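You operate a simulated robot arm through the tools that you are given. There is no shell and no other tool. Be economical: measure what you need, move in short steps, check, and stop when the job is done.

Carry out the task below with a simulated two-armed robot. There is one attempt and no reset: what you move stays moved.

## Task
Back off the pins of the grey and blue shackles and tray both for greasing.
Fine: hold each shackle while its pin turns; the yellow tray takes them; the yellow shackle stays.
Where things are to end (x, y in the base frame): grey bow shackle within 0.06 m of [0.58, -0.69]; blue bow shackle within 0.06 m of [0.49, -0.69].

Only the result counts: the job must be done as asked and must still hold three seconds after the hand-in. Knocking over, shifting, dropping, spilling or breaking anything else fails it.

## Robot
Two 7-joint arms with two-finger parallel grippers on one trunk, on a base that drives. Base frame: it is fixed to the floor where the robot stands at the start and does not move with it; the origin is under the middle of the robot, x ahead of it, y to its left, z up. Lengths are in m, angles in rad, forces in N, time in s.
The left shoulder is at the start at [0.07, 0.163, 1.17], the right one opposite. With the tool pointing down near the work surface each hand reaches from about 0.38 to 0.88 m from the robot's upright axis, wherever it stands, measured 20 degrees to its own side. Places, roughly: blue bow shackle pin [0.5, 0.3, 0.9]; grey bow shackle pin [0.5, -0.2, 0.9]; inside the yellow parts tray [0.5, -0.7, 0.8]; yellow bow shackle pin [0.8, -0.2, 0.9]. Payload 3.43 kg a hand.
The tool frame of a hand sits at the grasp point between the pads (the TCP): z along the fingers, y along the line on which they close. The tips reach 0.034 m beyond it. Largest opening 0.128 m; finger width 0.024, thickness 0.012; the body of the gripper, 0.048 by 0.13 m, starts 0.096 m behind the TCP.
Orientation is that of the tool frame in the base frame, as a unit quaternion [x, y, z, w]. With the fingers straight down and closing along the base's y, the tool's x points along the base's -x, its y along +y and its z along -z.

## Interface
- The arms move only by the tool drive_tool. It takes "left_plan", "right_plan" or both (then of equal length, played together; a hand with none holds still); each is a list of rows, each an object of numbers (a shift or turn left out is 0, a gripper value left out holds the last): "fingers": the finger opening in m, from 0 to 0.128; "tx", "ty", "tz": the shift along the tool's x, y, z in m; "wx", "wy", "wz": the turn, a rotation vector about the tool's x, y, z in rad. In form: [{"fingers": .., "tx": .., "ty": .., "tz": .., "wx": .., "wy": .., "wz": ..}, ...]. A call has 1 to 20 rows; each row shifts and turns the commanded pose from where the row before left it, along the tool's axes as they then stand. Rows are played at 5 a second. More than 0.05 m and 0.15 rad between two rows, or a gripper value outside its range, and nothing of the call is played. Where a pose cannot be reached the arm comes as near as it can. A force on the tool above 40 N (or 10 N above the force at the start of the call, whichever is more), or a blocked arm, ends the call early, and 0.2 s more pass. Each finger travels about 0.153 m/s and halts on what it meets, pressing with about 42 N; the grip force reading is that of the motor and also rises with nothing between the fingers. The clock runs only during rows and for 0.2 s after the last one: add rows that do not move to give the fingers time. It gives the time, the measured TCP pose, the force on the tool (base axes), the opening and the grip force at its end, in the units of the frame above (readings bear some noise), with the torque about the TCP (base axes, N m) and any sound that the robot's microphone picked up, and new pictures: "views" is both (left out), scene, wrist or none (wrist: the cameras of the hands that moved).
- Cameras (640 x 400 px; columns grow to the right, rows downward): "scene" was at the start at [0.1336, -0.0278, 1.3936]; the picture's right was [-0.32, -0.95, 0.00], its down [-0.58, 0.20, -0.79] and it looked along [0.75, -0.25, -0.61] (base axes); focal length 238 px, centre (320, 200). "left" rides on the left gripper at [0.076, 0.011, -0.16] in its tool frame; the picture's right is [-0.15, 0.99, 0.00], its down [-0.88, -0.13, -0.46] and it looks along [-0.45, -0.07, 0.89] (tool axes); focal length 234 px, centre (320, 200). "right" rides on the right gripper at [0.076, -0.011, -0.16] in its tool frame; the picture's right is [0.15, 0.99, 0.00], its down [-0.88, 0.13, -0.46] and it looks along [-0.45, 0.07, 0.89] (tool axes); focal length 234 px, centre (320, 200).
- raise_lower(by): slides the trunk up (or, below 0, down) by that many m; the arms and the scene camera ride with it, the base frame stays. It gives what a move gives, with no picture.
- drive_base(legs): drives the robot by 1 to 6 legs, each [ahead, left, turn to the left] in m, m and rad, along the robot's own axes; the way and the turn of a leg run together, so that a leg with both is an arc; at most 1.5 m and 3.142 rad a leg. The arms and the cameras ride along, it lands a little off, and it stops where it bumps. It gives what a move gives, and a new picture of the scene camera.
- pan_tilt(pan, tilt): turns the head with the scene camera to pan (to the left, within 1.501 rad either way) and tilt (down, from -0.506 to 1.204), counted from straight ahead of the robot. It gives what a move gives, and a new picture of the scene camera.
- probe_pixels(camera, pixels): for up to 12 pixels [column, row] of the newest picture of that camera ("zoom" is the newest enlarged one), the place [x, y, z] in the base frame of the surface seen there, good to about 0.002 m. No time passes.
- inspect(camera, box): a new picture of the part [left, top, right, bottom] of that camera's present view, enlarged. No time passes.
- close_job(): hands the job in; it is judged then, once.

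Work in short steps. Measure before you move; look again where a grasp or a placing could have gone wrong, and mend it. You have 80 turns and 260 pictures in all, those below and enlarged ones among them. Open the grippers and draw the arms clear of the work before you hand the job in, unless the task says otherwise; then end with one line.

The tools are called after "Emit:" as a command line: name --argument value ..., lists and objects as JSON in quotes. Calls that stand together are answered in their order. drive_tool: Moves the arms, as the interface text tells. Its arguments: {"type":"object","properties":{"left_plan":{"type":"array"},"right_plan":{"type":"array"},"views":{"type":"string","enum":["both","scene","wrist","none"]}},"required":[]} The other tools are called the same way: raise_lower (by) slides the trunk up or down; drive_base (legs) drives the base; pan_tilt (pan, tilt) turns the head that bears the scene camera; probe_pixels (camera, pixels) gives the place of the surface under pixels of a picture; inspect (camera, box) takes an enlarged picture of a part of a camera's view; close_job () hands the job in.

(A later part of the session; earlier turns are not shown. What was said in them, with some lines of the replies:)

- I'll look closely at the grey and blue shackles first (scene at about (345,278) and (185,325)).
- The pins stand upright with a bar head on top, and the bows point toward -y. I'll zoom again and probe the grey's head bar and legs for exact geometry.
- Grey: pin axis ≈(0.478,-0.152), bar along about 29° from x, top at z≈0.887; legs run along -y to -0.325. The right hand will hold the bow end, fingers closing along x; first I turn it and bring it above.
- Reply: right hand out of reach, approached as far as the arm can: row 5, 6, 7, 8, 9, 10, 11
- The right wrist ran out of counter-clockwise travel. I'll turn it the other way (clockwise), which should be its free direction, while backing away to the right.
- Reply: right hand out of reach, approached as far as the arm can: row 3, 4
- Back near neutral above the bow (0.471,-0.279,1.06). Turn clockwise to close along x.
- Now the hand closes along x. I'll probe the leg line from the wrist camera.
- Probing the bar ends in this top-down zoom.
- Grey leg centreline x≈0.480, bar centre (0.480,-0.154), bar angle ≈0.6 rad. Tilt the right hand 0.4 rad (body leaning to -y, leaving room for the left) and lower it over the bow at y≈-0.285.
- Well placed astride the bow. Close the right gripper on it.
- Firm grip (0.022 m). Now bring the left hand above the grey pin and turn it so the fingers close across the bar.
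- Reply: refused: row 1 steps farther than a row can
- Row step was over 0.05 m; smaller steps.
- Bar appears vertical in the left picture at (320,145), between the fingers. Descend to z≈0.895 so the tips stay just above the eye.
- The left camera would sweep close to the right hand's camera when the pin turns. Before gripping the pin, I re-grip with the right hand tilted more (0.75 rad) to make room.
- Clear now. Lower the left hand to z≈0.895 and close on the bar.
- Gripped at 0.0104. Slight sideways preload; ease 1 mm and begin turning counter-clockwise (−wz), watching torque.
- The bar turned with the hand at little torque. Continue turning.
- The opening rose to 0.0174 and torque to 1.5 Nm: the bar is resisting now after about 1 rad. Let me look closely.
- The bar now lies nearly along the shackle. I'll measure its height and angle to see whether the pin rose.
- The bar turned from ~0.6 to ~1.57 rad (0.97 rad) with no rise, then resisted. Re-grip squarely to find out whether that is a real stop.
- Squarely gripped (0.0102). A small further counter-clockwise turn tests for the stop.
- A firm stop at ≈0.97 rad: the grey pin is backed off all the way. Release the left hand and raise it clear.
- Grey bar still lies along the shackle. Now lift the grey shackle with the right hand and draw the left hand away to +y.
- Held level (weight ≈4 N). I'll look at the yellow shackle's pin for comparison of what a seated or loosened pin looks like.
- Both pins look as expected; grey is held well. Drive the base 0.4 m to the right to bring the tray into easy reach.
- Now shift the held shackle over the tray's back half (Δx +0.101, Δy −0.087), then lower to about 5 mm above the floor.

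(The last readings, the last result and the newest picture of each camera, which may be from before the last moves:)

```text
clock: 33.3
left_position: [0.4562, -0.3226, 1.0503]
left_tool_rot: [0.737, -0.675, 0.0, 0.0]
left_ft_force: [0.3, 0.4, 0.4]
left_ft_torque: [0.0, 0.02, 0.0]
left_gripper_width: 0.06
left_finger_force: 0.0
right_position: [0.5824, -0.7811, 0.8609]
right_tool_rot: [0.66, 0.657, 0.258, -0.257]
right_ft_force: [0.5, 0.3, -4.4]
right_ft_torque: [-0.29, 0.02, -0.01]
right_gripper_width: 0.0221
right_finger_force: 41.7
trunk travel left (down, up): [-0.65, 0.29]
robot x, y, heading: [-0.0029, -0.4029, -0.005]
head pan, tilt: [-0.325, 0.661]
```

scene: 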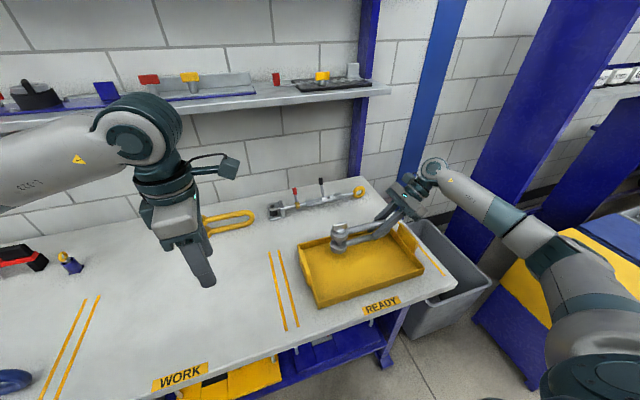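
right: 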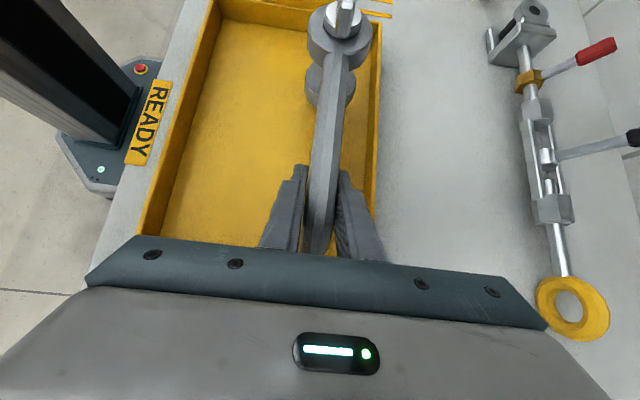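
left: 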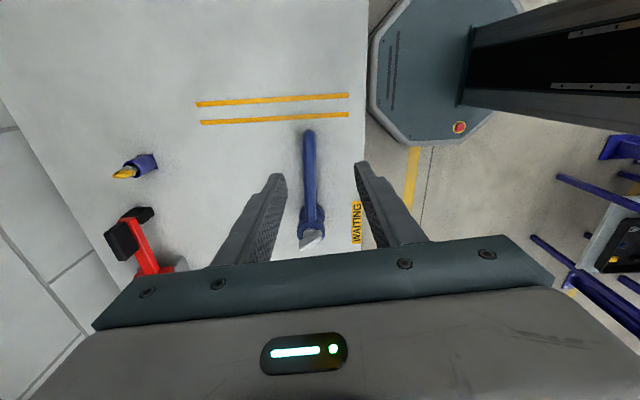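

Position good: eye clear of the back wall. Lower to the floor gently.

Emit:
drive_tool --right_plan '[{"tz": 0.0092, "tx": -0.0085}, {"tz": 0.0081, "tx": -0.0074}, {"tz": 0.0022, "tx": -0.002}, {"tz": 0.0022, "tx": -0.002}, {}]' --views "both"

```text
clock: 34.5
left_position: [0.457, -0.3222, 1.0508]
left_tool_rot: [0.737, -0.676, 0.0, 0.0]
left_ft_force: [-0.3, -0.6, -0.1]
left_ft_torque: [0.0, 0.0, -0.03]
left_gripper_width: 0.06
left_finger_force: 0.0
right_position: [0.5802, -0.7808, 0.8321]
right_tool_rot: [0.66, 0.657, 0.26, -0.257]
right_ft_force: [-0.2, 0.4, -5.0]
right_ft_torque: [-0.31, 0.0, 0.0]
right_gripper_width: 0.0218
right_finger_force: 42.4
trunk travel left (down, up): [-0.65, 0.29]
robot x, y, heading: [0.0007, -0.4079, -0.002]
head pan, tilt: [-0.325, 0.661]
```

scene: 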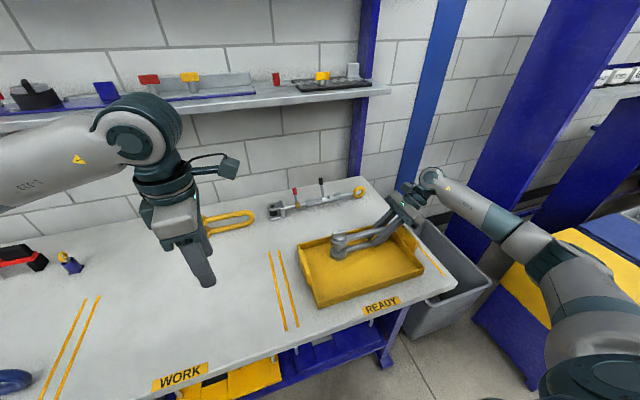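
right: 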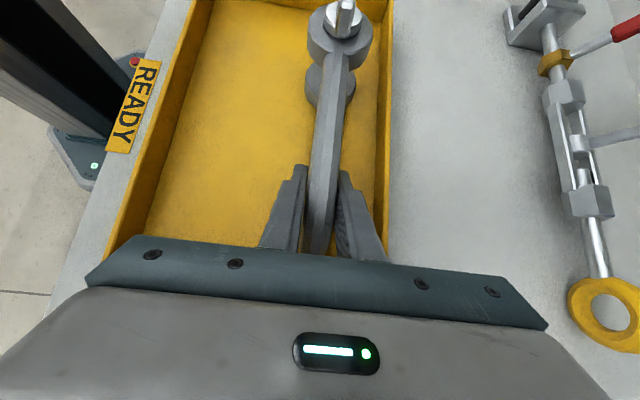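

Not yet bearing on the floor (still −5 N). Step down in 1 mm steps.

Emit:
drive_tool --right_plan '[{"tz": 0.0008, "tx": -0.0007}, {"tz": 0.0008, "tx": -0.0007}, {}]' --views "none"

Emit:
inspect --camera "scene" --box '[310, 200, 438, 280]'

```text
clock: 35.3
left_position: [0.4566, -0.3228, 1.0496]
left_tool_rot: [0.737, -0.676, 0.0, 0.0]
left_ft_force: [-0.5, -0.9, -0.2]
left_ft_torque: [0.03, 0.01, -0.02]
left_gripper_width: 0.0601
left_finger_force: 0.0
right_position: [0.5795, -0.778, 0.8314]
right_tool_rot: [0.66, 0.657, 0.26, -0.256]
right_ft_force: [2.8, -3.0, 5.1]
right_ft_torque: [-0.54, 0.02, 0.06]
right_gripper_width: 0.0219
right_finger_force: 41.8
trunk travel left (down, up): [-0.65, 0.29]
robot x, y, heading: [-0.0056, -0.4019, -0.001]
head pan, tilt: [-0.325, 0.661]
```

```text
5.00 times, centred on (374, 240) of scene
```

zoom: 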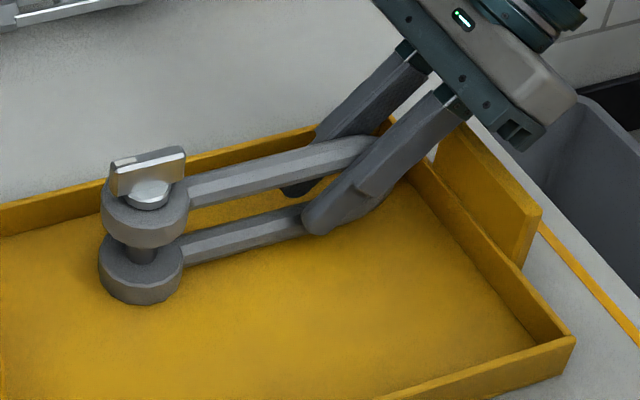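

Contact with the tray floor (+5 N). Open and rise straight up.

Emit:
drive_tool --right_plan '[{"fingers": 0.044}, {"fingers": 0.044}, {"fingers": 0.044}, {"tz": -0.022, "tx": 0.0204}, {"tz": -0.022, "tx": 0.0204}, {"tz": -0.022, "tx": 0.0204}, {"tz": -0.022, "tx": 0.0204}, {"tz": -0.022, "tx": 0.0204}, {}]' --views "both"

```text
clock: 37.3
left_position: [0.4566, -0.3242, 1.0495]
left_tool_rot: [0.736, -0.676, 0.0, 0.001]
left_ft_force: [-0.2, -0.5, 0.8]
left_ft_torque: [0.01, 0.01, 0.0]
left_gripper_width: 0.0597
left_finger_force: 0.1
right_position: [0.5785, -0.777, 0.9795]
right_tool_rot: [0.66, 0.656, 0.259, -0.257]
right_ft_force: [-0.2, 0.1, -0.3]
right_ft_torque: [-0.03, 0.01, -0.01]
right_gripper_width: 0.0441
right_finger_force: 0.0
trunk travel left (down, up): [-0.65, 0.29]
robot x, y, heading: [0.0008, -0.4045, -0.003]
head pan, tilt: [-0.325, 0.661]
```

scene: 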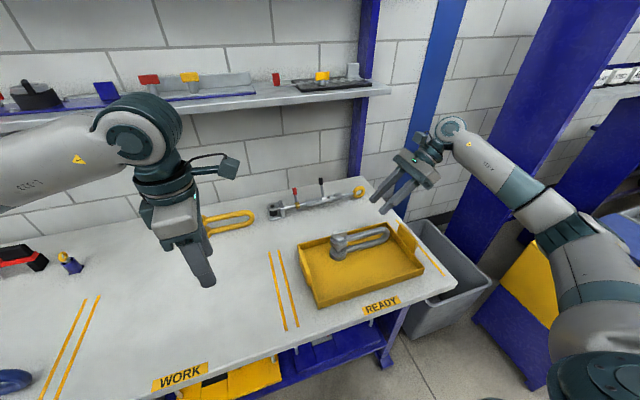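
right: 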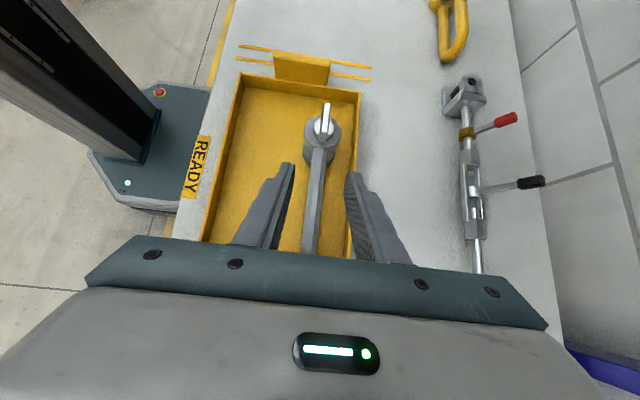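

Grey sits in the tray, pin still in place. I'll check its location and look left before driving back toward the blue one.

Emit:
probe_pixels --camera "right" --pixels '[[323, 128], [326, 108], [318, 170], [306, 240]]'

Emit:
pan_tilt --pan 0.8 --tilt 0.8

```text
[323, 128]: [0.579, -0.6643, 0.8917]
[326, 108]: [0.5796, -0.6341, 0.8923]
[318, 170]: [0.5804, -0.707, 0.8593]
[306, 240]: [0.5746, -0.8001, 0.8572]
```

```text
clock: 38.7
left_position: [0.4562, -0.3222, 1.0503]
left_tool_rot: [0.738, -0.675, 0.001, 0.0]
left_ft_force: [0.2, 0.2, -0.1]
left_ft_torque: [0.0, -0.02, 0.01]
left_gripper_width: 0.0602
left_finger_force: 0.0
right_position: [0.5774, -0.7771, 0.9786]
right_tool_rot: [0.66, 0.656, 0.259, -0.257]
right_ft_force: [1.1, 0.2, -0.4]
right_ft_torque: [0.02, 0.02, -0.01]
right_gripper_width: 0.0437
right_finger_force: 0.0
trunk travel left (down, up): [-0.65, 0.29]
robot x, y, heading: [-0.0005, -0.4046, -0.003]
head pan, tilt: [0.799, 0.799]
```

scene: 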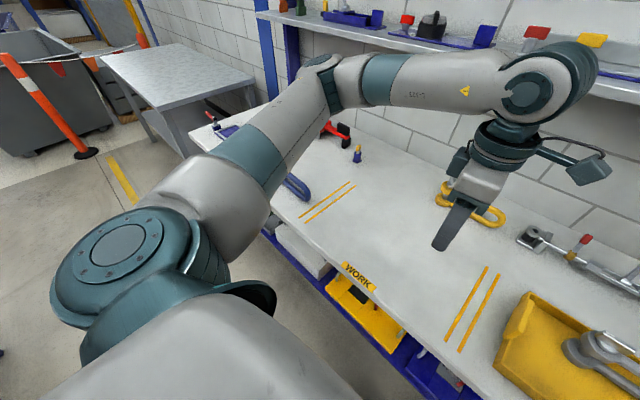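

Grey pin at (0.579,-0.649): good. The floor on the left is clear; drive 0.65 m left.

Emit:
drive_base --legs '[[0, 0.65, 0]]'

Emit:
pan_tilt --pan -0.1 --tilt 0.8

Emit:
inspect --camera "left" --box '[0, 0, 640, 400]'

```text
clock: 42.3
left_position: [0.4569, 0.3276, 1.0503]
left_tool_rot: [0.739, -0.674, 0.001, 0.0]
left_ft_force: [0.3, 0.9, -0.2]
left_ft_torque: [-0.03, 0.01, 0.01]
left_gripper_width: 0.06
left_finger_force: 0.0
right_position: [0.5803, -0.1273, 0.978]
right_tool_rot: [0.659, 0.658, 0.259, -0.258]
right_ft_force: [-0.2, 0.9, 0.6]
right_ft_torque: [-0.02, 0.03, -0.02]
right_gripper_width: 0.0438
right_finger_force: 0.1
trunk travel left (down, up): [-0.65, 0.29]
robot x, y, heading: [-0.0018, 0.2428, -0.0]
head pan, tilt: [0.799, 0.799]
```

scene: 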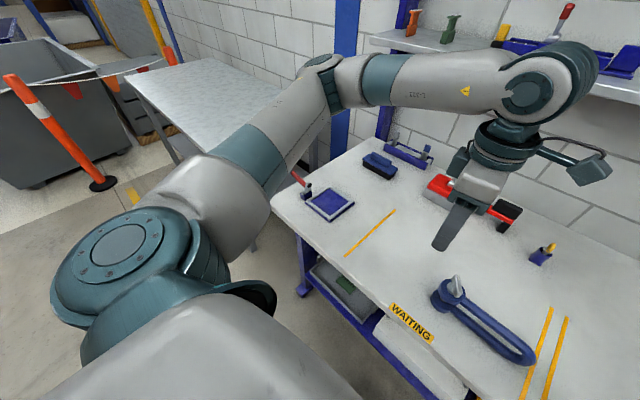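

```text
clock: 43.5
left_position: [0.4578, 0.3283, 1.0505]
left_tool_rot: [0.738, -0.674, 0.0, 0.0]
left_ft_force: [-0.2, 0.1, 0.4]
left_ft_torque: [0.01, 0.01, -0.02]
left_gripper_width: 0.0603
left_finger_force: 0.1
right_position: [0.5801, -0.125, 0.979]
right_tool_rot: [0.658, 0.659, 0.258, -0.258]
right_ft_force: [0.5, -0.1, -0.1]
right_ft_torque: [-0.02, -0.01, 0.01]
right_gripper_width: 0.0441
right_finger_force: 0.2
trunk travel left (down, up): [-0.65, 0.29]
robot x, y, heading: [0.002, 0.2446, -0.001]
head pan, tilt: [-0.099, 0.799]
```

scene: 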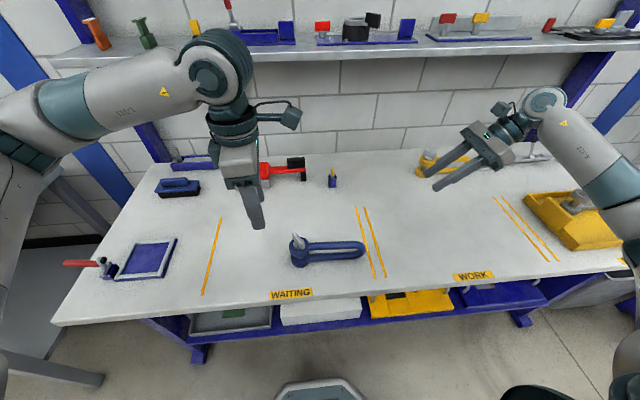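

```text
1.00 times, centred on (320, 200) of left
```

zoom: 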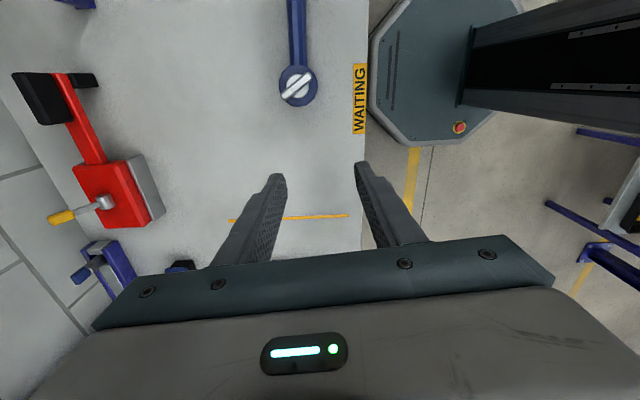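

Now measure the blue shackle from the left wrist camera (head at (297,85)).

Emit:
inspect --camera "left" --box '[232, 10, 360, 110]'

Emit:
probe_pixels --camera "scene" --pixels '[[360, 246], [335, 246], [315, 249], [295, 236], [300, 246]]'

```text
4.00 times, centred on (296, 60) of left
```

zoom: 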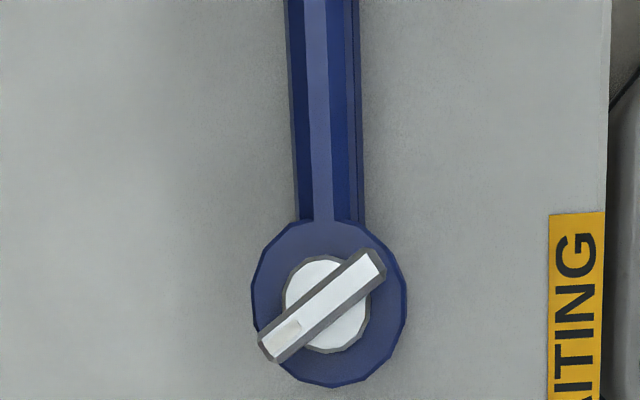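

```text
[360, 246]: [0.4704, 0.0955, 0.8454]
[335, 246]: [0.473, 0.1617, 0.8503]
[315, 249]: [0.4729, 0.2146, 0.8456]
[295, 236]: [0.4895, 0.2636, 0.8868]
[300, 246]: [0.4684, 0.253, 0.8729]
```

Same mark position as the grey had. Probe exact points.

Emit:
probe_pixels --camera "zoom" --pixels '[[275, 340], [370, 268], [322, 305], [330, 380], [322, 210], [318, 100], [315, 20]]'

Emit:
probe_pixels --camera "left" --pixels '[[293, 5], [295, 20], [297, 50]]'

Emit:
inspect --camera "right" --box '[200, 0, 400, 125]'

```text
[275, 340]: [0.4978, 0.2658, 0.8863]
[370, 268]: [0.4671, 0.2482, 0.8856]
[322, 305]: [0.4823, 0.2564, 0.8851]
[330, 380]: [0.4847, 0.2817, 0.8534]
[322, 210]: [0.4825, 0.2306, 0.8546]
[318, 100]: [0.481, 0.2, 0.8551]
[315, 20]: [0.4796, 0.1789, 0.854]
```

```text
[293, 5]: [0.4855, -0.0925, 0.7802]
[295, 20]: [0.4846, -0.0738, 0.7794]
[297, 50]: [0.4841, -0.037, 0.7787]
```

```text
3.20 times, centred on (300, 62) of right
```

zoom: 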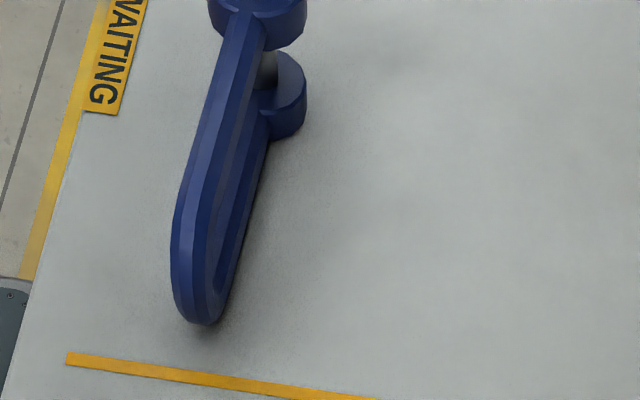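

Get the bow end line from the right zoom.

Emit:
probe_pixels --camera "zoom" --pixels '[[194, 300], [196, 250], [203, 200], [215, 130], [228, 60], [200, 322]]'

```text
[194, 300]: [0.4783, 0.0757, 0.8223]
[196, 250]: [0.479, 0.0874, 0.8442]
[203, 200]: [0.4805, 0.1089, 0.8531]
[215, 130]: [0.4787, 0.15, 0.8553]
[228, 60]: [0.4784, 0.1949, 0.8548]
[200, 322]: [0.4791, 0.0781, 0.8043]
```

Blue: pin (0.482,0.257), legs at x≈0.480, bow end y≈0.077. Bring the right hand over y≈0.125 and lower it.

Emit:
drive_tool --right_plan '[{"tx": 0.0307, "tz": 0.0284, "ty": -0.0167, "fingers": 0.07}, {"tx": 0.0307, "tz": 0.0284, "ty": -0.0167}, {"tx": 0.0307, "tz": 0.0284, "ty": -0.0167}, {"tx": 0.0307, "tz": 0.0284, "ty": -0.0167}, {"tx": 0.0307, "tz": 0.0284, "ty": -0.0167}, {"tx": 0.0307, "tz": 0.0284, "ty": -0.0167}, {}, {"tz": 0.0281, "tx": -0.026}, {"tz": 0.0281, "tx": -0.026}, {}]' --views "both"

```text
clock: 45.7
left_position: [0.4589, 0.3279, 1.0503]
left_tool_rot: [0.739, -0.674, 0.0, 0.0]
left_ft_force: [0.4, 0.6, -0.1]
left_ft_torque: [0.02, 0.0, -0.01]
left_gripper_width: 0.0598
left_finger_force: 0.0
right_position: [0.4788, 0.1246, 0.9024]
right_tool_rot: [0.659, 0.658, 0.259, -0.257]
right_ft_force: [-0.6, -0.1, -0.3]
right_ft_torque: [0.01, 0.01, -0.04]
right_gripper_width: 0.0701
right_finger_force: 0.0
trunk travel left (down, up): [-0.65, 0.29]
robot x, y, heading: [0.0012, 0.2432, -0.006]
head pan, tilt: [-0.099, 0.799]
```

scene: 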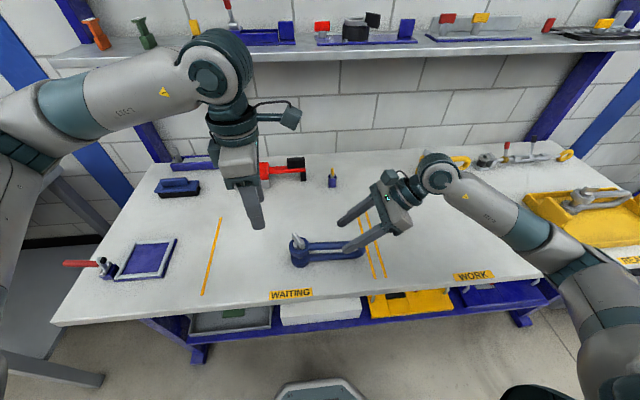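
right: 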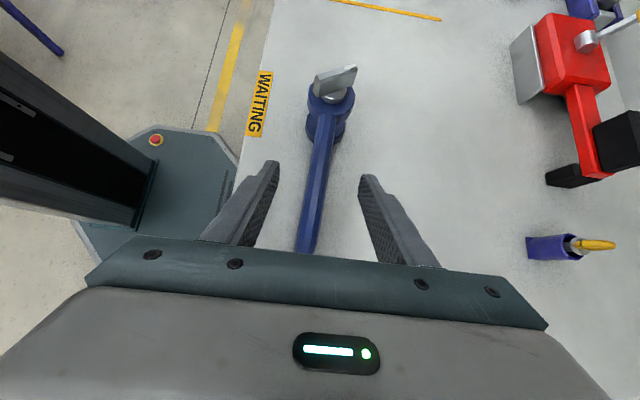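

Lower the right hand astride the bow and grip; meanwhile turn the left hand back to match the bar (yaw ≈0.55).

Emit:
drive_tool --right_plan '[{"tz": 0.0187, "tx": -0.0173}, {"tz": 0.0187, "tx": -0.0173}, {"tz": 0.0187, "tx": -0.0173, "ty": 0.0012}, {}, {"fingers": 0.04}, {"fingers": 0.0}, {"fingers": 0.0}, {"fingers": 0.0}]' --left_plan '[{"wz": 0.139}, {"wz": 0.139}, {"wz": 0.139}, {"wz": 0.139}, {"wz": 0.139}, {"wz": 0.139}, {"wz": 0.139}, {"wz": 0.139}]' --views "both"

```text
clock: 47.5
left_position: [0.4576, 0.3265, 1.0508]
left_tool_rot: [-0.271, 0.963, -0.001, 0.0]
left_ft_force: [-0.5, -0.4, 0.4]
left_ft_torque: [-0.02, 0.02, -0.04]
left_gripper_width: 0.0602
left_finger_force: 0.2
right_position: [0.4796, 0.1258, 0.8265]
right_tool_rot: [0.658, 0.659, 0.258, -0.257]
right_ft_force: [1.4, 0.2, -0.3]
right_ft_torque: [0.09, 0.08, -0.12]
right_gripper_width: 0.0218
right_finger_force: 41.7
trunk travel left (down, up): [-0.65, 0.29]
robot x, y, heading: [-0.0024, 0.2478, 0.004]
head pan, tilt: [-0.099, 0.799]
```

scene: 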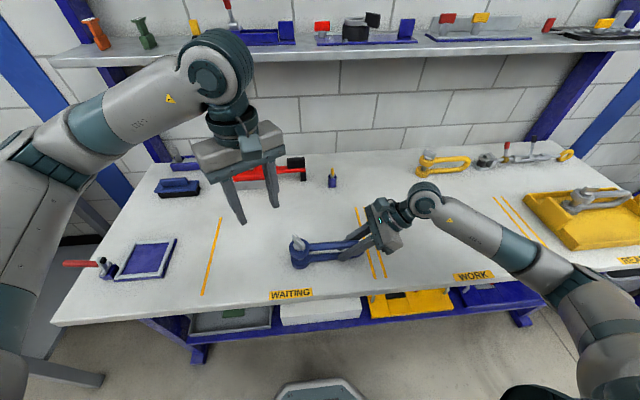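
right: 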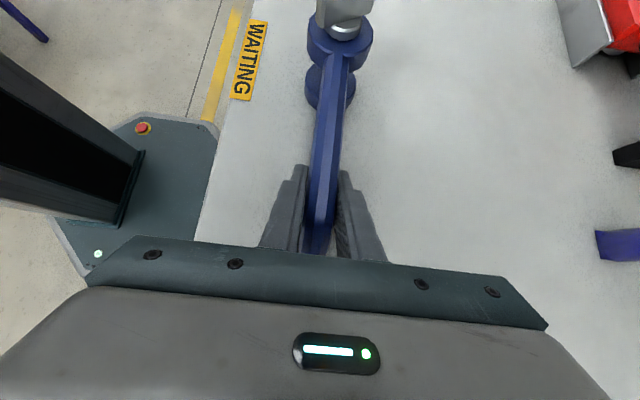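
left: 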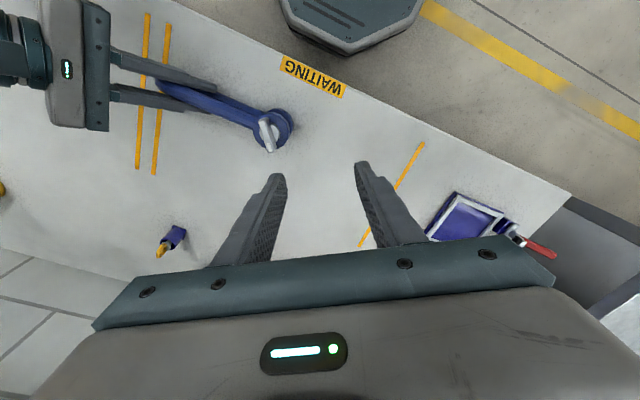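

Right grip solid (0.0218). Move the left hand over the blue pin and down to z≈0.92.

Emit:
drive_tool --left_plan '[{"tx": 0.005, "ty": -0.0241}, {"tx": 0.005, "ty": -0.0241}, {"tx": 0.005, "ty": -0.0241}, {"tz": 0.0325}, {"tz": 0.0325}, {"tz": 0.0325}, {"tz": 0.0325}, {}]' --views "wrist"

```text
clock: 49.3
left_position: [0.4838, 0.2558, 0.9178]
left_tool_rot: [-0.272, 0.962, 0.0, 0.0]
left_ft_force: [-0.6, 0.1, 0.9]
left_ft_torque: [0.03, -0.01, 0.01]
left_gripper_width: 0.06
left_finger_force: 0.1
right_position: [0.4789, 0.1268, 0.8261]
right_tool_rot: [0.658, 0.658, 0.259, -0.258]
right_ft_force: [0.2, 0.7, -0.1]
right_ft_torque: [0.11, 0.12, -0.01]
right_gripper_width: 0.0222
right_finger_force: 42.2
trunk travel left (down, up): [-0.65, 0.29]
robot x, y, heading: [0.0017, 0.2406, -0.001]
head pan, tilt: [-0.099, 0.799]
```

left: 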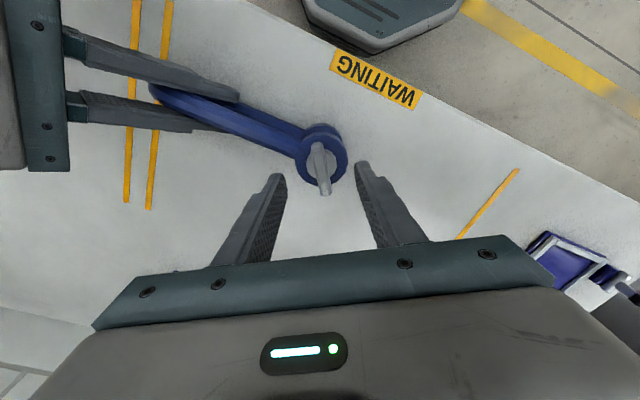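

Bar centred and aligned at (320,170). Lower 25 mm and close.

Emit:
drive_tool --left_plan '[{"tz": 0.0125, "ty": 0.001}, {"tz": 0.0125}, {"fingers": 0.03}, {"fingers": 0.0}, {"fingers": 0.0}, {"fingers": 0.0}]' --views "none"

```text
clock: 50.7
left_position: [0.4809, 0.2571, 0.8948]
left_tool_rot: [-0.273, 0.962, 0.0, 0.0]
left_ft_force: [1.4, 1.7, 1.4]
left_ft_torque: [0.03, 0.04, 1.0]
left_gripper_width: 0.0109
left_finger_force: 41.7
right_position: [0.4794, 0.1262, 0.8256]
right_tool_rot: [0.659, 0.658, 0.258, -0.257]
right_ft_force: [-1.7, -1.6, 0.1]
right_ft_torque: [0.06, -0.08, -0.92]
right_gripper_width: 0.0218
right_finger_force: 42.0
trunk travel left (down, up): [-0.65, 0.29]
robot x, y, heading: [0.001, 0.2451, 0.002]
head pan, tilt: [-0.099, 0.799]
```

The bar resisted clockwise alignment (+1 Nm), which confirms the tight end is there. Turn counter-clockwise.

Emit:
drive_tool --left_plan '[{"wz": -0.1}, {"wz": -0.1}, {"wz": -0.1}, {"wz": -0.1}, {"wz": -0.1}, {"wz": -0.1}]' --views "wrist"

```text
clock: 52.1
left_position: [0.4815, 0.2582, 0.8941]
left_tool_rot: [-0.544, 0.839, 0.0, -0.001]
left_ft_force: [-7.4, -10.2, -0.5]
left_ft_torque: [-0.28, 0.32, -0.09]
left_gripper_width: 0.0102
left_finger_force: 42.5
right_position: [0.4798, 0.1261, 0.8257]
right_tool_rot: [0.659, 0.657, 0.261, -0.257]
right_ft_force: [8.2, 9.2, 0.9]
right_ft_torque: [-0.04, 0.26, -1.05]
right_gripper_width: 0.0217
right_finger_force: 41.6
trunk travel left (down, up): [-0.65, 0.29]
robot x, y, heading: [0.0009, 0.2431, -0.005]
head pan, tilt: [-0.099, 0.799]
```

left: 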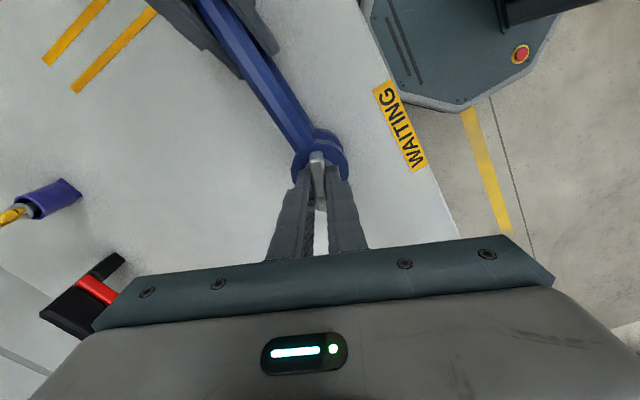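

Turning freely (yaw ≈1.15). Continue to the stop.

Emit:
drive_tool --left_plan '[{"wz": -0.1, "tx": 0.001}, {"wz": -0.1}, {"wz": -0.1}, {"wz": -0.1}, {"wz": -0.07}, {"wz": -0.07}]' --views "wrist"

```text
clock: 53.5
left_position: [0.4828, 0.2572, 0.8958]
left_tool_rot: [0.748, -0.663, -0.001, 0.001]
left_ft_force: [-16.2, -0.4, -5.3]
left_ft_torque: [-0.2, 0.88, -1.24]
left_gripper_width: 0.0127
left_finger_force: 41.6
right_position: [0.4798, 0.126, 0.8261]
right_tool_rot: [0.659, 0.658, 0.259, -0.257]
right_ft_force: [15.8, 0.3, 4.0]
right_ft_torque: [1.04, 0.16, -0.87]
right_gripper_width: 0.0217
right_finger_force: 41.7
trunk travel left (down, up): [-0.65, 0.29]
robot x, y, heading: [0.003, 0.2445, -0.001]
head pan, tilt: [-0.099, 0.799]
```

left: 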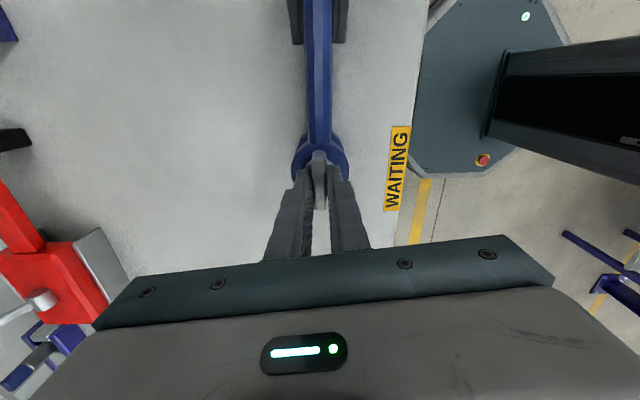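

The same stop is reached (−1.2 Nm, opening growing). Ease, release and raise the left hand, then move it away to +y.

Emit:
drive_tool --left_plan '[{"wz": 0.08}, {"fingers": 0.06}, {"fingers": 0.06}, {"tz": -0.04}, {"tz": -0.04}, {"tz": -0.04}, {"tz": -0.04}, {"tx": -0.04}, {"tx": -0.04}, {}]' --views "both"

Emit:
inspect --camera "scene" --box '[270, 210, 398, 290]'

```text
clock: 55.7
left_position: [0.4774, 0.3373, 1.0556]
left_tool_rot: [0.721, -0.693, 0.0, 0.0]
left_ft_force: [0.1, 0.0, 0.1]
left_ft_torque: [0.01, 0.0, 0.02]
left_gripper_width: 0.06
left_finger_force: 0.0
right_position: [0.4785, 0.1277, 0.8249]
right_tool_rot: [0.659, 0.658, 0.259, -0.257]
right_ft_force: [-0.6, -0.7, -0.6]
right_ft_torque: [-0.4, 0.06, 0.01]
right_gripper_width: 0.022
right_finger_force: 41.8
trunk travel left (down, up): [-0.65, 0.29]
robot x, y, heading: [0.0041, 0.2457, -0.003]
head pan, tilt: [-0.099, 0.799]
```

scene: 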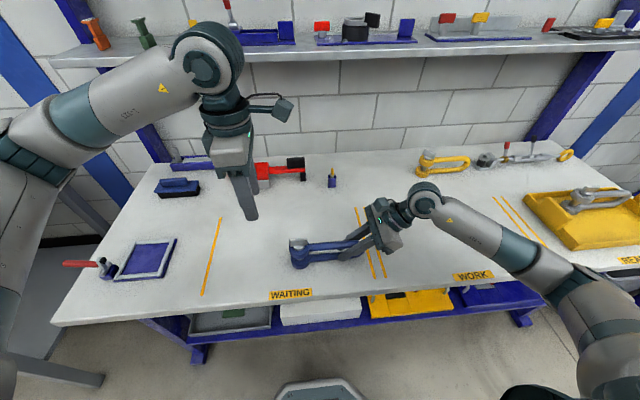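
left: 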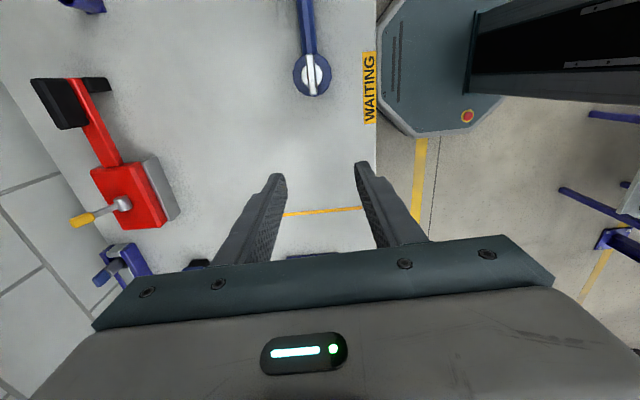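

```text
5.00 times, centred on (334, 250) of scene
```

zoom: 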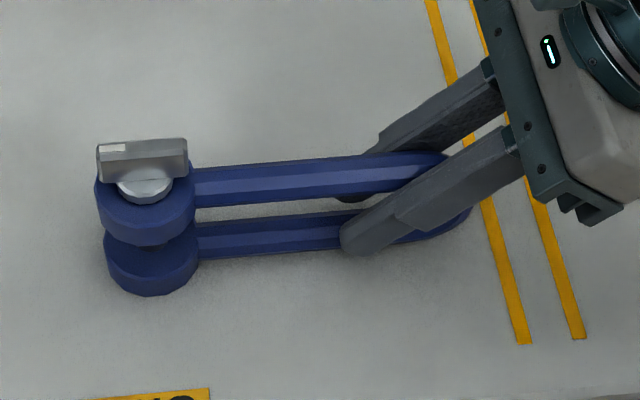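

Blue bar lies along the shackle now. Lift it 0.13 m.

Emit:
drive_tool --right_plan '[{"tz": -0.0159, "tx": 0.0147}, {"tz": -0.0159, "tx": 0.0147}, {"tz": -0.0159, "tx": 0.0147}, {"tz": -0.0159, "tx": 0.0147}, {"tz": -0.0159, "tx": 0.0147}, {"tz": -0.0159, "tx": 0.0147}, {}]' --views "none"

Emit:
drive_base --legs '[[0, -0.65, 0]]'

```text
clock: 57.3
left_position: [0.4773, 0.339, 1.055]
left_tool_rot: [0.721, -0.693, -0.001, -0.001]
left_ft_force: [0.1, 0.0, -1.1]
left_ft_torque: [0.02, 0.0, 0.03]
left_gripper_width: 0.0602
left_finger_force: 0.1
right_position: [0.4818, 0.1263, 0.9572]
right_tool_rot: [0.659, 0.658, 0.259, -0.257]
right_ft_force: [-0.6, -0.3, -5.3]
right_ft_torque: [-0.28, 0.01, 0.03]
right_gripper_width: 0.0218
right_finger_force: 41.8
trunk travel left (down, up): [-0.65, 0.29]
robot x, y, heading: [0.0013, 0.2425, 0.001]
head pan, tilt: [-0.099, 0.799]
```

```text
clock: 60.9
left_position: [0.4772, -0.3205, 1.054]
left_tool_rot: [0.721, -0.693, 0.0, 0.0]
left_ft_force: [0.2, -0.2, 0.0]
left_ft_torque: [0.01, 0.02, -0.01]
left_gripper_width: 0.0598
left_finger_force: 0.0
right_position: [0.4814, -0.5321, 0.9564]
right_tool_rot: [0.659, 0.658, 0.259, -0.258]
right_ft_force: [-0.2, 0.1, -5.0]
right_ft_torque: [-0.31, 0.05, -0.01]
right_gripper_width: 0.0221
right_finger_force: 41.6
trunk travel left (down, up): [-0.65, 0.29]
robot x, y, heading: [0.0006, -0.4133, -0.001]
head pan, tilt: [-0.099, 0.799]
```

scene: 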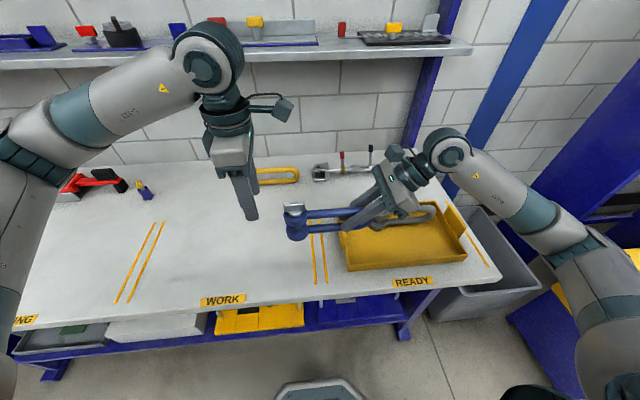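

Blue held well. Shift to the tray's front half: Δy −0.248, Δx +0.009, still at height.

Emit:
drive_tool --right_plan '[{"tx": -0.0303, "tz": -0.0281, "ty": 0.0015}, {"tx": -0.0303, "tz": -0.0281, "ty": 0.0015}, {"tx": -0.0303, "tz": -0.0281, "ty": 0.0015}, {"tx": -0.0303, "tz": -0.0281, "ty": 0.0015}, {"tx": -0.0303, "tz": -0.0281, "ty": 0.0015}, {"tx": -0.0303, "tz": -0.0281, "ty": 0.0015}, {}]' --views "both"

```text
clock: 62.5
left_position: [0.4784, -0.3193, 1.0545]
left_tool_rot: [0.722, -0.692, -0.001, 0.0]
left_ft_force: [0.0, -0.5, 0.4]
left_ft_torque: [0.01, 0.02, 0.01]
left_gripper_width: 0.0601
left_finger_force: 0.0
right_position: [0.4891, -0.781, 0.9581]
right_tool_rot: [0.659, 0.657, 0.26, -0.257]
right_ft_force: [-0.2, 0.8, -4.5]
right_ft_torque: [-0.3, -0.01, 0.02]
right_gripper_width: 0.022
right_finger_force: 41.5
trunk travel left (down, up): [-0.65, 0.29]
robot x, y, heading: [-0.0005, -0.4151, -0.001]
head pan, tilt: [-0.099, 0.799]
```

scene: 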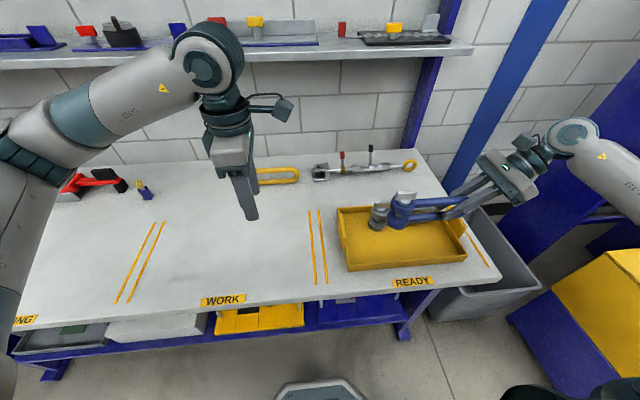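
right: 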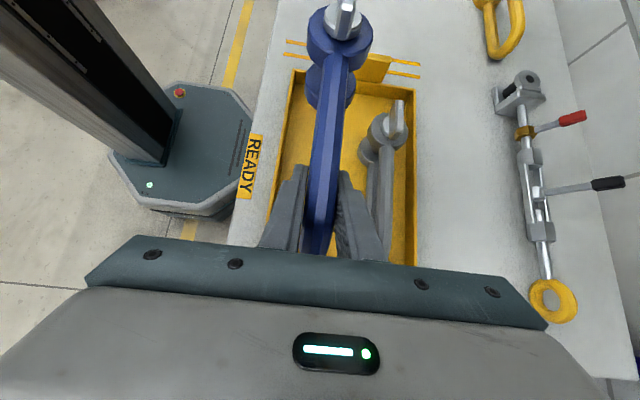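

Clear of the grey one. Lower to ~6 mm above the floor.

Emit:
drive_tool --right_plan '[{"tz": 0.0178, "tx": -0.0164}, {"tz": 0.0178, "tx": -0.0164}, {"tz": 0.0178, "tx": -0.0164}, {"tz": 0.0178, "tx": -0.0164}, {"tz": 0.0178, "tx": -0.0164}, {}]' --views "both"

```text
clock: 63.9
left_position: [0.4785, -0.3195, 1.0543]
left_tool_rot: [0.721, -0.693, -0.001, 0.0]
left_ft_force: [-0.1, 0.1, 0.0]
left_ft_torque: [-0.02, 0.01, -0.03]
left_gripper_width: 0.0602
left_finger_force: 0.0
right_position: [0.4911, -0.781, 0.8356]
right_tool_rot: [0.659, 0.658, 0.26, -0.257]
right_ft_force: [-0.2, 0.5, -4.4]
right_ft_torque: [-0.29, 0.01, -0.02]
right_gripper_width: 0.0217
right_finger_force: 42.3
trunk travel left (down, up): [-0.65, 0.29]
robot x, y, heading: [-0.0007, -0.4105, 0.002]
head pan, tilt: [-0.099, 0.799]
```

scene: 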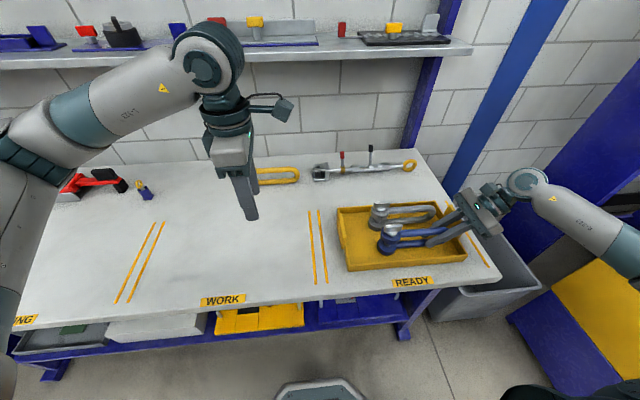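
right: 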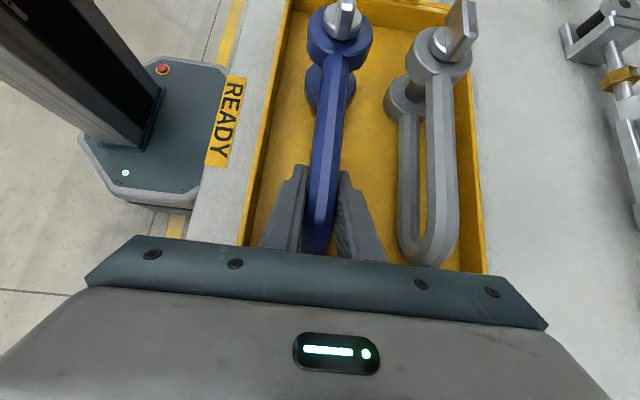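

Small steps down to contact.

Emit:
drive_tool --right_plan '[{"tz": 0.0011, "tx": -0.001}, {"tz": 0.0011, "tx": -0.001}, {"tz": 0.0008, "tx": -0.0007}, {}]' --views "none"

```text
clock: 64.9
left_position: [0.4781, -0.3186, 1.0547]
left_tool_rot: [0.721, -0.693, 0.001, -0.001]
left_ft_force: [-0.8, 0.7, -0.1]
left_ft_torque: [0.0, 0.0, -0.03]
left_gripper_width: 0.0598
left_finger_force: 0.1
right_position: [0.4896, -0.7798, 0.8307]
right_tool_rot: [0.658, 0.659, 0.258, -0.258]
right_ft_force: [-0.4, -0.1, -4.0]
right_ft_torque: [-0.29, -0.02, 0.03]
right_gripper_width: 0.0218
right_finger_force: 42.2
trunk travel left (down, up): [-0.65, 0.29]
robot x, y, heading: [-0.0006, -0.4115, 0.002]
head pan, tilt: [-0.099, 0.799]
```

Almost there; two more 1 mm steps.

Emit:
drive_tool --right_plan '[{"tz": 0.0008, "tx": -0.0007}, {"tz": 0.0008, "tx": -0.0007}, {}]' --views "none"

```text
clock: 65.7
left_position: [0.4773, -0.32, 1.0548]
left_tool_rot: [0.721, -0.693, 0.0, 0.0]
left_ft_force: [0.5, 0.1, 0.1]
left_ft_torque: [-0.01, 0.0, -0.02]
left_gripper_width: 0.0601
left_finger_force: 0.0
right_position: [0.4898, -0.7808, 0.8303]
right_tool_rot: [0.659, 0.658, 0.26, -0.257]
right_ft_force: [4.0, -2.4, 7.9]
right_ft_torque: [-0.11, 0.02, 0.0]
right_gripper_width: 0.0218
right_finger_force: 41.8
trunk travel left (down, up): [-0.65, 0.29]
robot x, y, heading: [0.0021, -0.4127, -0.002]
head pan, tilt: [-0.099, 0.799]
```

Contact (+8 N). Release and rise.

Emit:
drive_tool --right_plan '[{"fingers": 0.044}, {"fingers": 0.044}, {"fingers": 0.044}, {"tz": -0.022, "tx": 0.0204}, {"tz": -0.022, "tx": 0.0204}, {"tz": -0.022, "tx": 0.0204}, {"tz": -0.022, "tx": 0.0204}, {"tz": -0.022, "tx": 0.0204}, {"tz": -0.022, "tx": 0.0204}, {}]' --views "both"

```text
clock: 67.9
left_position: [0.4763, -0.3193, 1.0546]
left_tool_rot: [0.722, -0.692, 0.0, 0.0]
left_ft_force: [0.6, -0.7, -0.4]
left_ft_torque: [-0.01, 0.02, -0.02]
left_gripper_width: 0.0602
left_finger_force: 0.0
right_position: [0.4893, -0.7787, 1.009]
right_tool_rot: [0.658, 0.658, 0.259, -0.258]
right_ft_force: [-0.1, 0.1, 0.8]
right_ft_torque: [0.01, 0.03, 0.02]
right_gripper_width: 0.0439
right_finger_force: 0.0
trunk travel left (down, up): [-0.65, 0.29]
robot x, y, heading: [-0.0027, -0.4111, -0.0]
head pan, tilt: [-0.099, 0.799]
```

scene: 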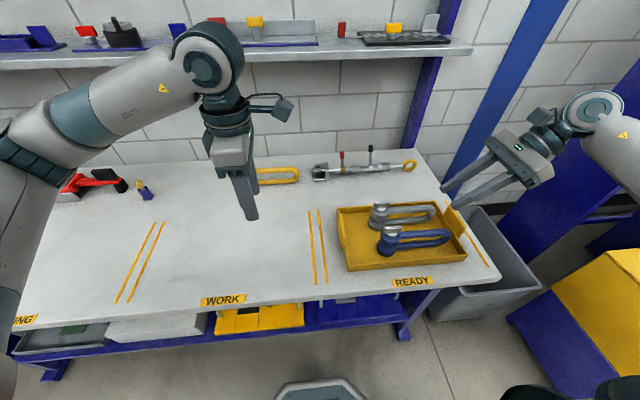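
right: 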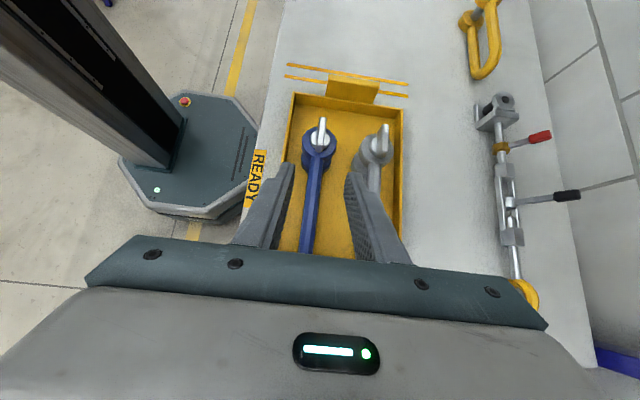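

Both sit in the tray with bars aligned to their bodies. Draw both arms further up, open the grippers, and check positions.

Emit:
drive_tool --right_plan '[{"tz": -0.022, "tx": 0.0204, "fingers": 0.1}, {"tz": -0.022, "tx": 0.0204}, {"tz": -0.022, "tx": 0.0204}, {}]' --left_plan '[{"tz": -0.03, "fingers": 0.1}, {"tz": -0.03}, {"tz": -0.03}, {}]' --views "scene"

Emit:
inspect --camera "scene" --box '[330, 190, 474, 280]'

Emit:
probe_pixels --camera "scene" --pixels '[[388, 232], [420, 235], [447, 236], [380, 208], [405, 212], [432, 210]]'

```text
clock: 68.9
left_position: [0.4786, -0.3191, 1.146]
left_tool_rot: [0.722, -0.692, 0.0, 0.001]
left_ft_force: [0.5, -0.9, 0.8]
left_ft_torque: [0.02, 0.01, -0.01]
left_gripper_width: 0.1
left_finger_force: 0.1
right_position: [0.4889, -0.7776, 1.0973]
right_tool_rot: [0.659, 0.658, 0.258, -0.257]
right_ft_force: [-0.5, 0.0, 0.4]
right_ft_torque: [0.03, -0.02, 0.02]
right_gripper_width: 0.1001
right_finger_force: 0.0
trunk travel left (down, up): [-0.65, 0.29]
robot x, y, heading: [-0.0036, -0.415, 0.004]
head pan, tilt: [-0.099, 0.799]
```

scene: 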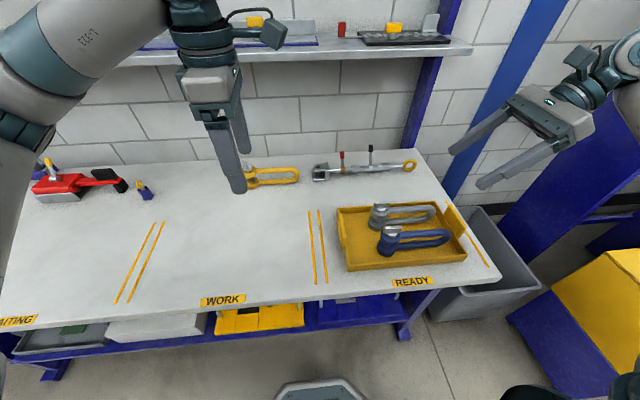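

```text
4.44 times, centred on (402, 235) of scene
```

zoom: 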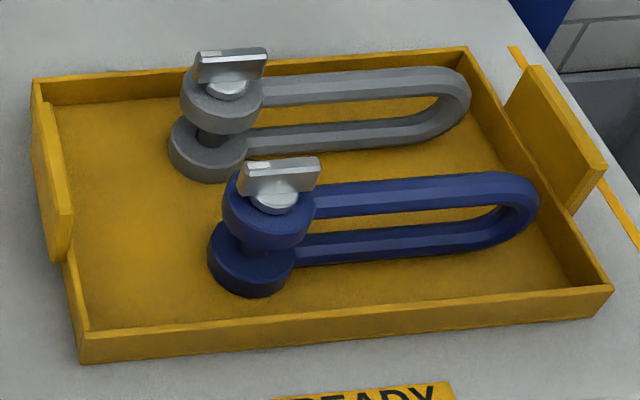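

```text
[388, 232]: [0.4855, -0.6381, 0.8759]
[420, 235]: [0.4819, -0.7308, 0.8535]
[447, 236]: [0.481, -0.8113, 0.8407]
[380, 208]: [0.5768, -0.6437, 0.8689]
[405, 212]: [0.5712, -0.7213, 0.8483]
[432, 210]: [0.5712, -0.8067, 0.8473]
```

Both shackles stand level in the tray, pins backed off, hands clear and the yellow shackle untouched; handing in.

Emit:
close_job

```text
The job is handed in.
```

I backed off the pins of the grey and blue shackles, each held while its pin turned counter-clockwise about 1 rad to a firm stop. Both now stand in the yellow tray, grey pin at about (0.58, -0.65) and blue pin at about (0.49, -0.65), bows pointing to -y; I assumed each target is measured near mid-body. I did not touch the yellow shackle.
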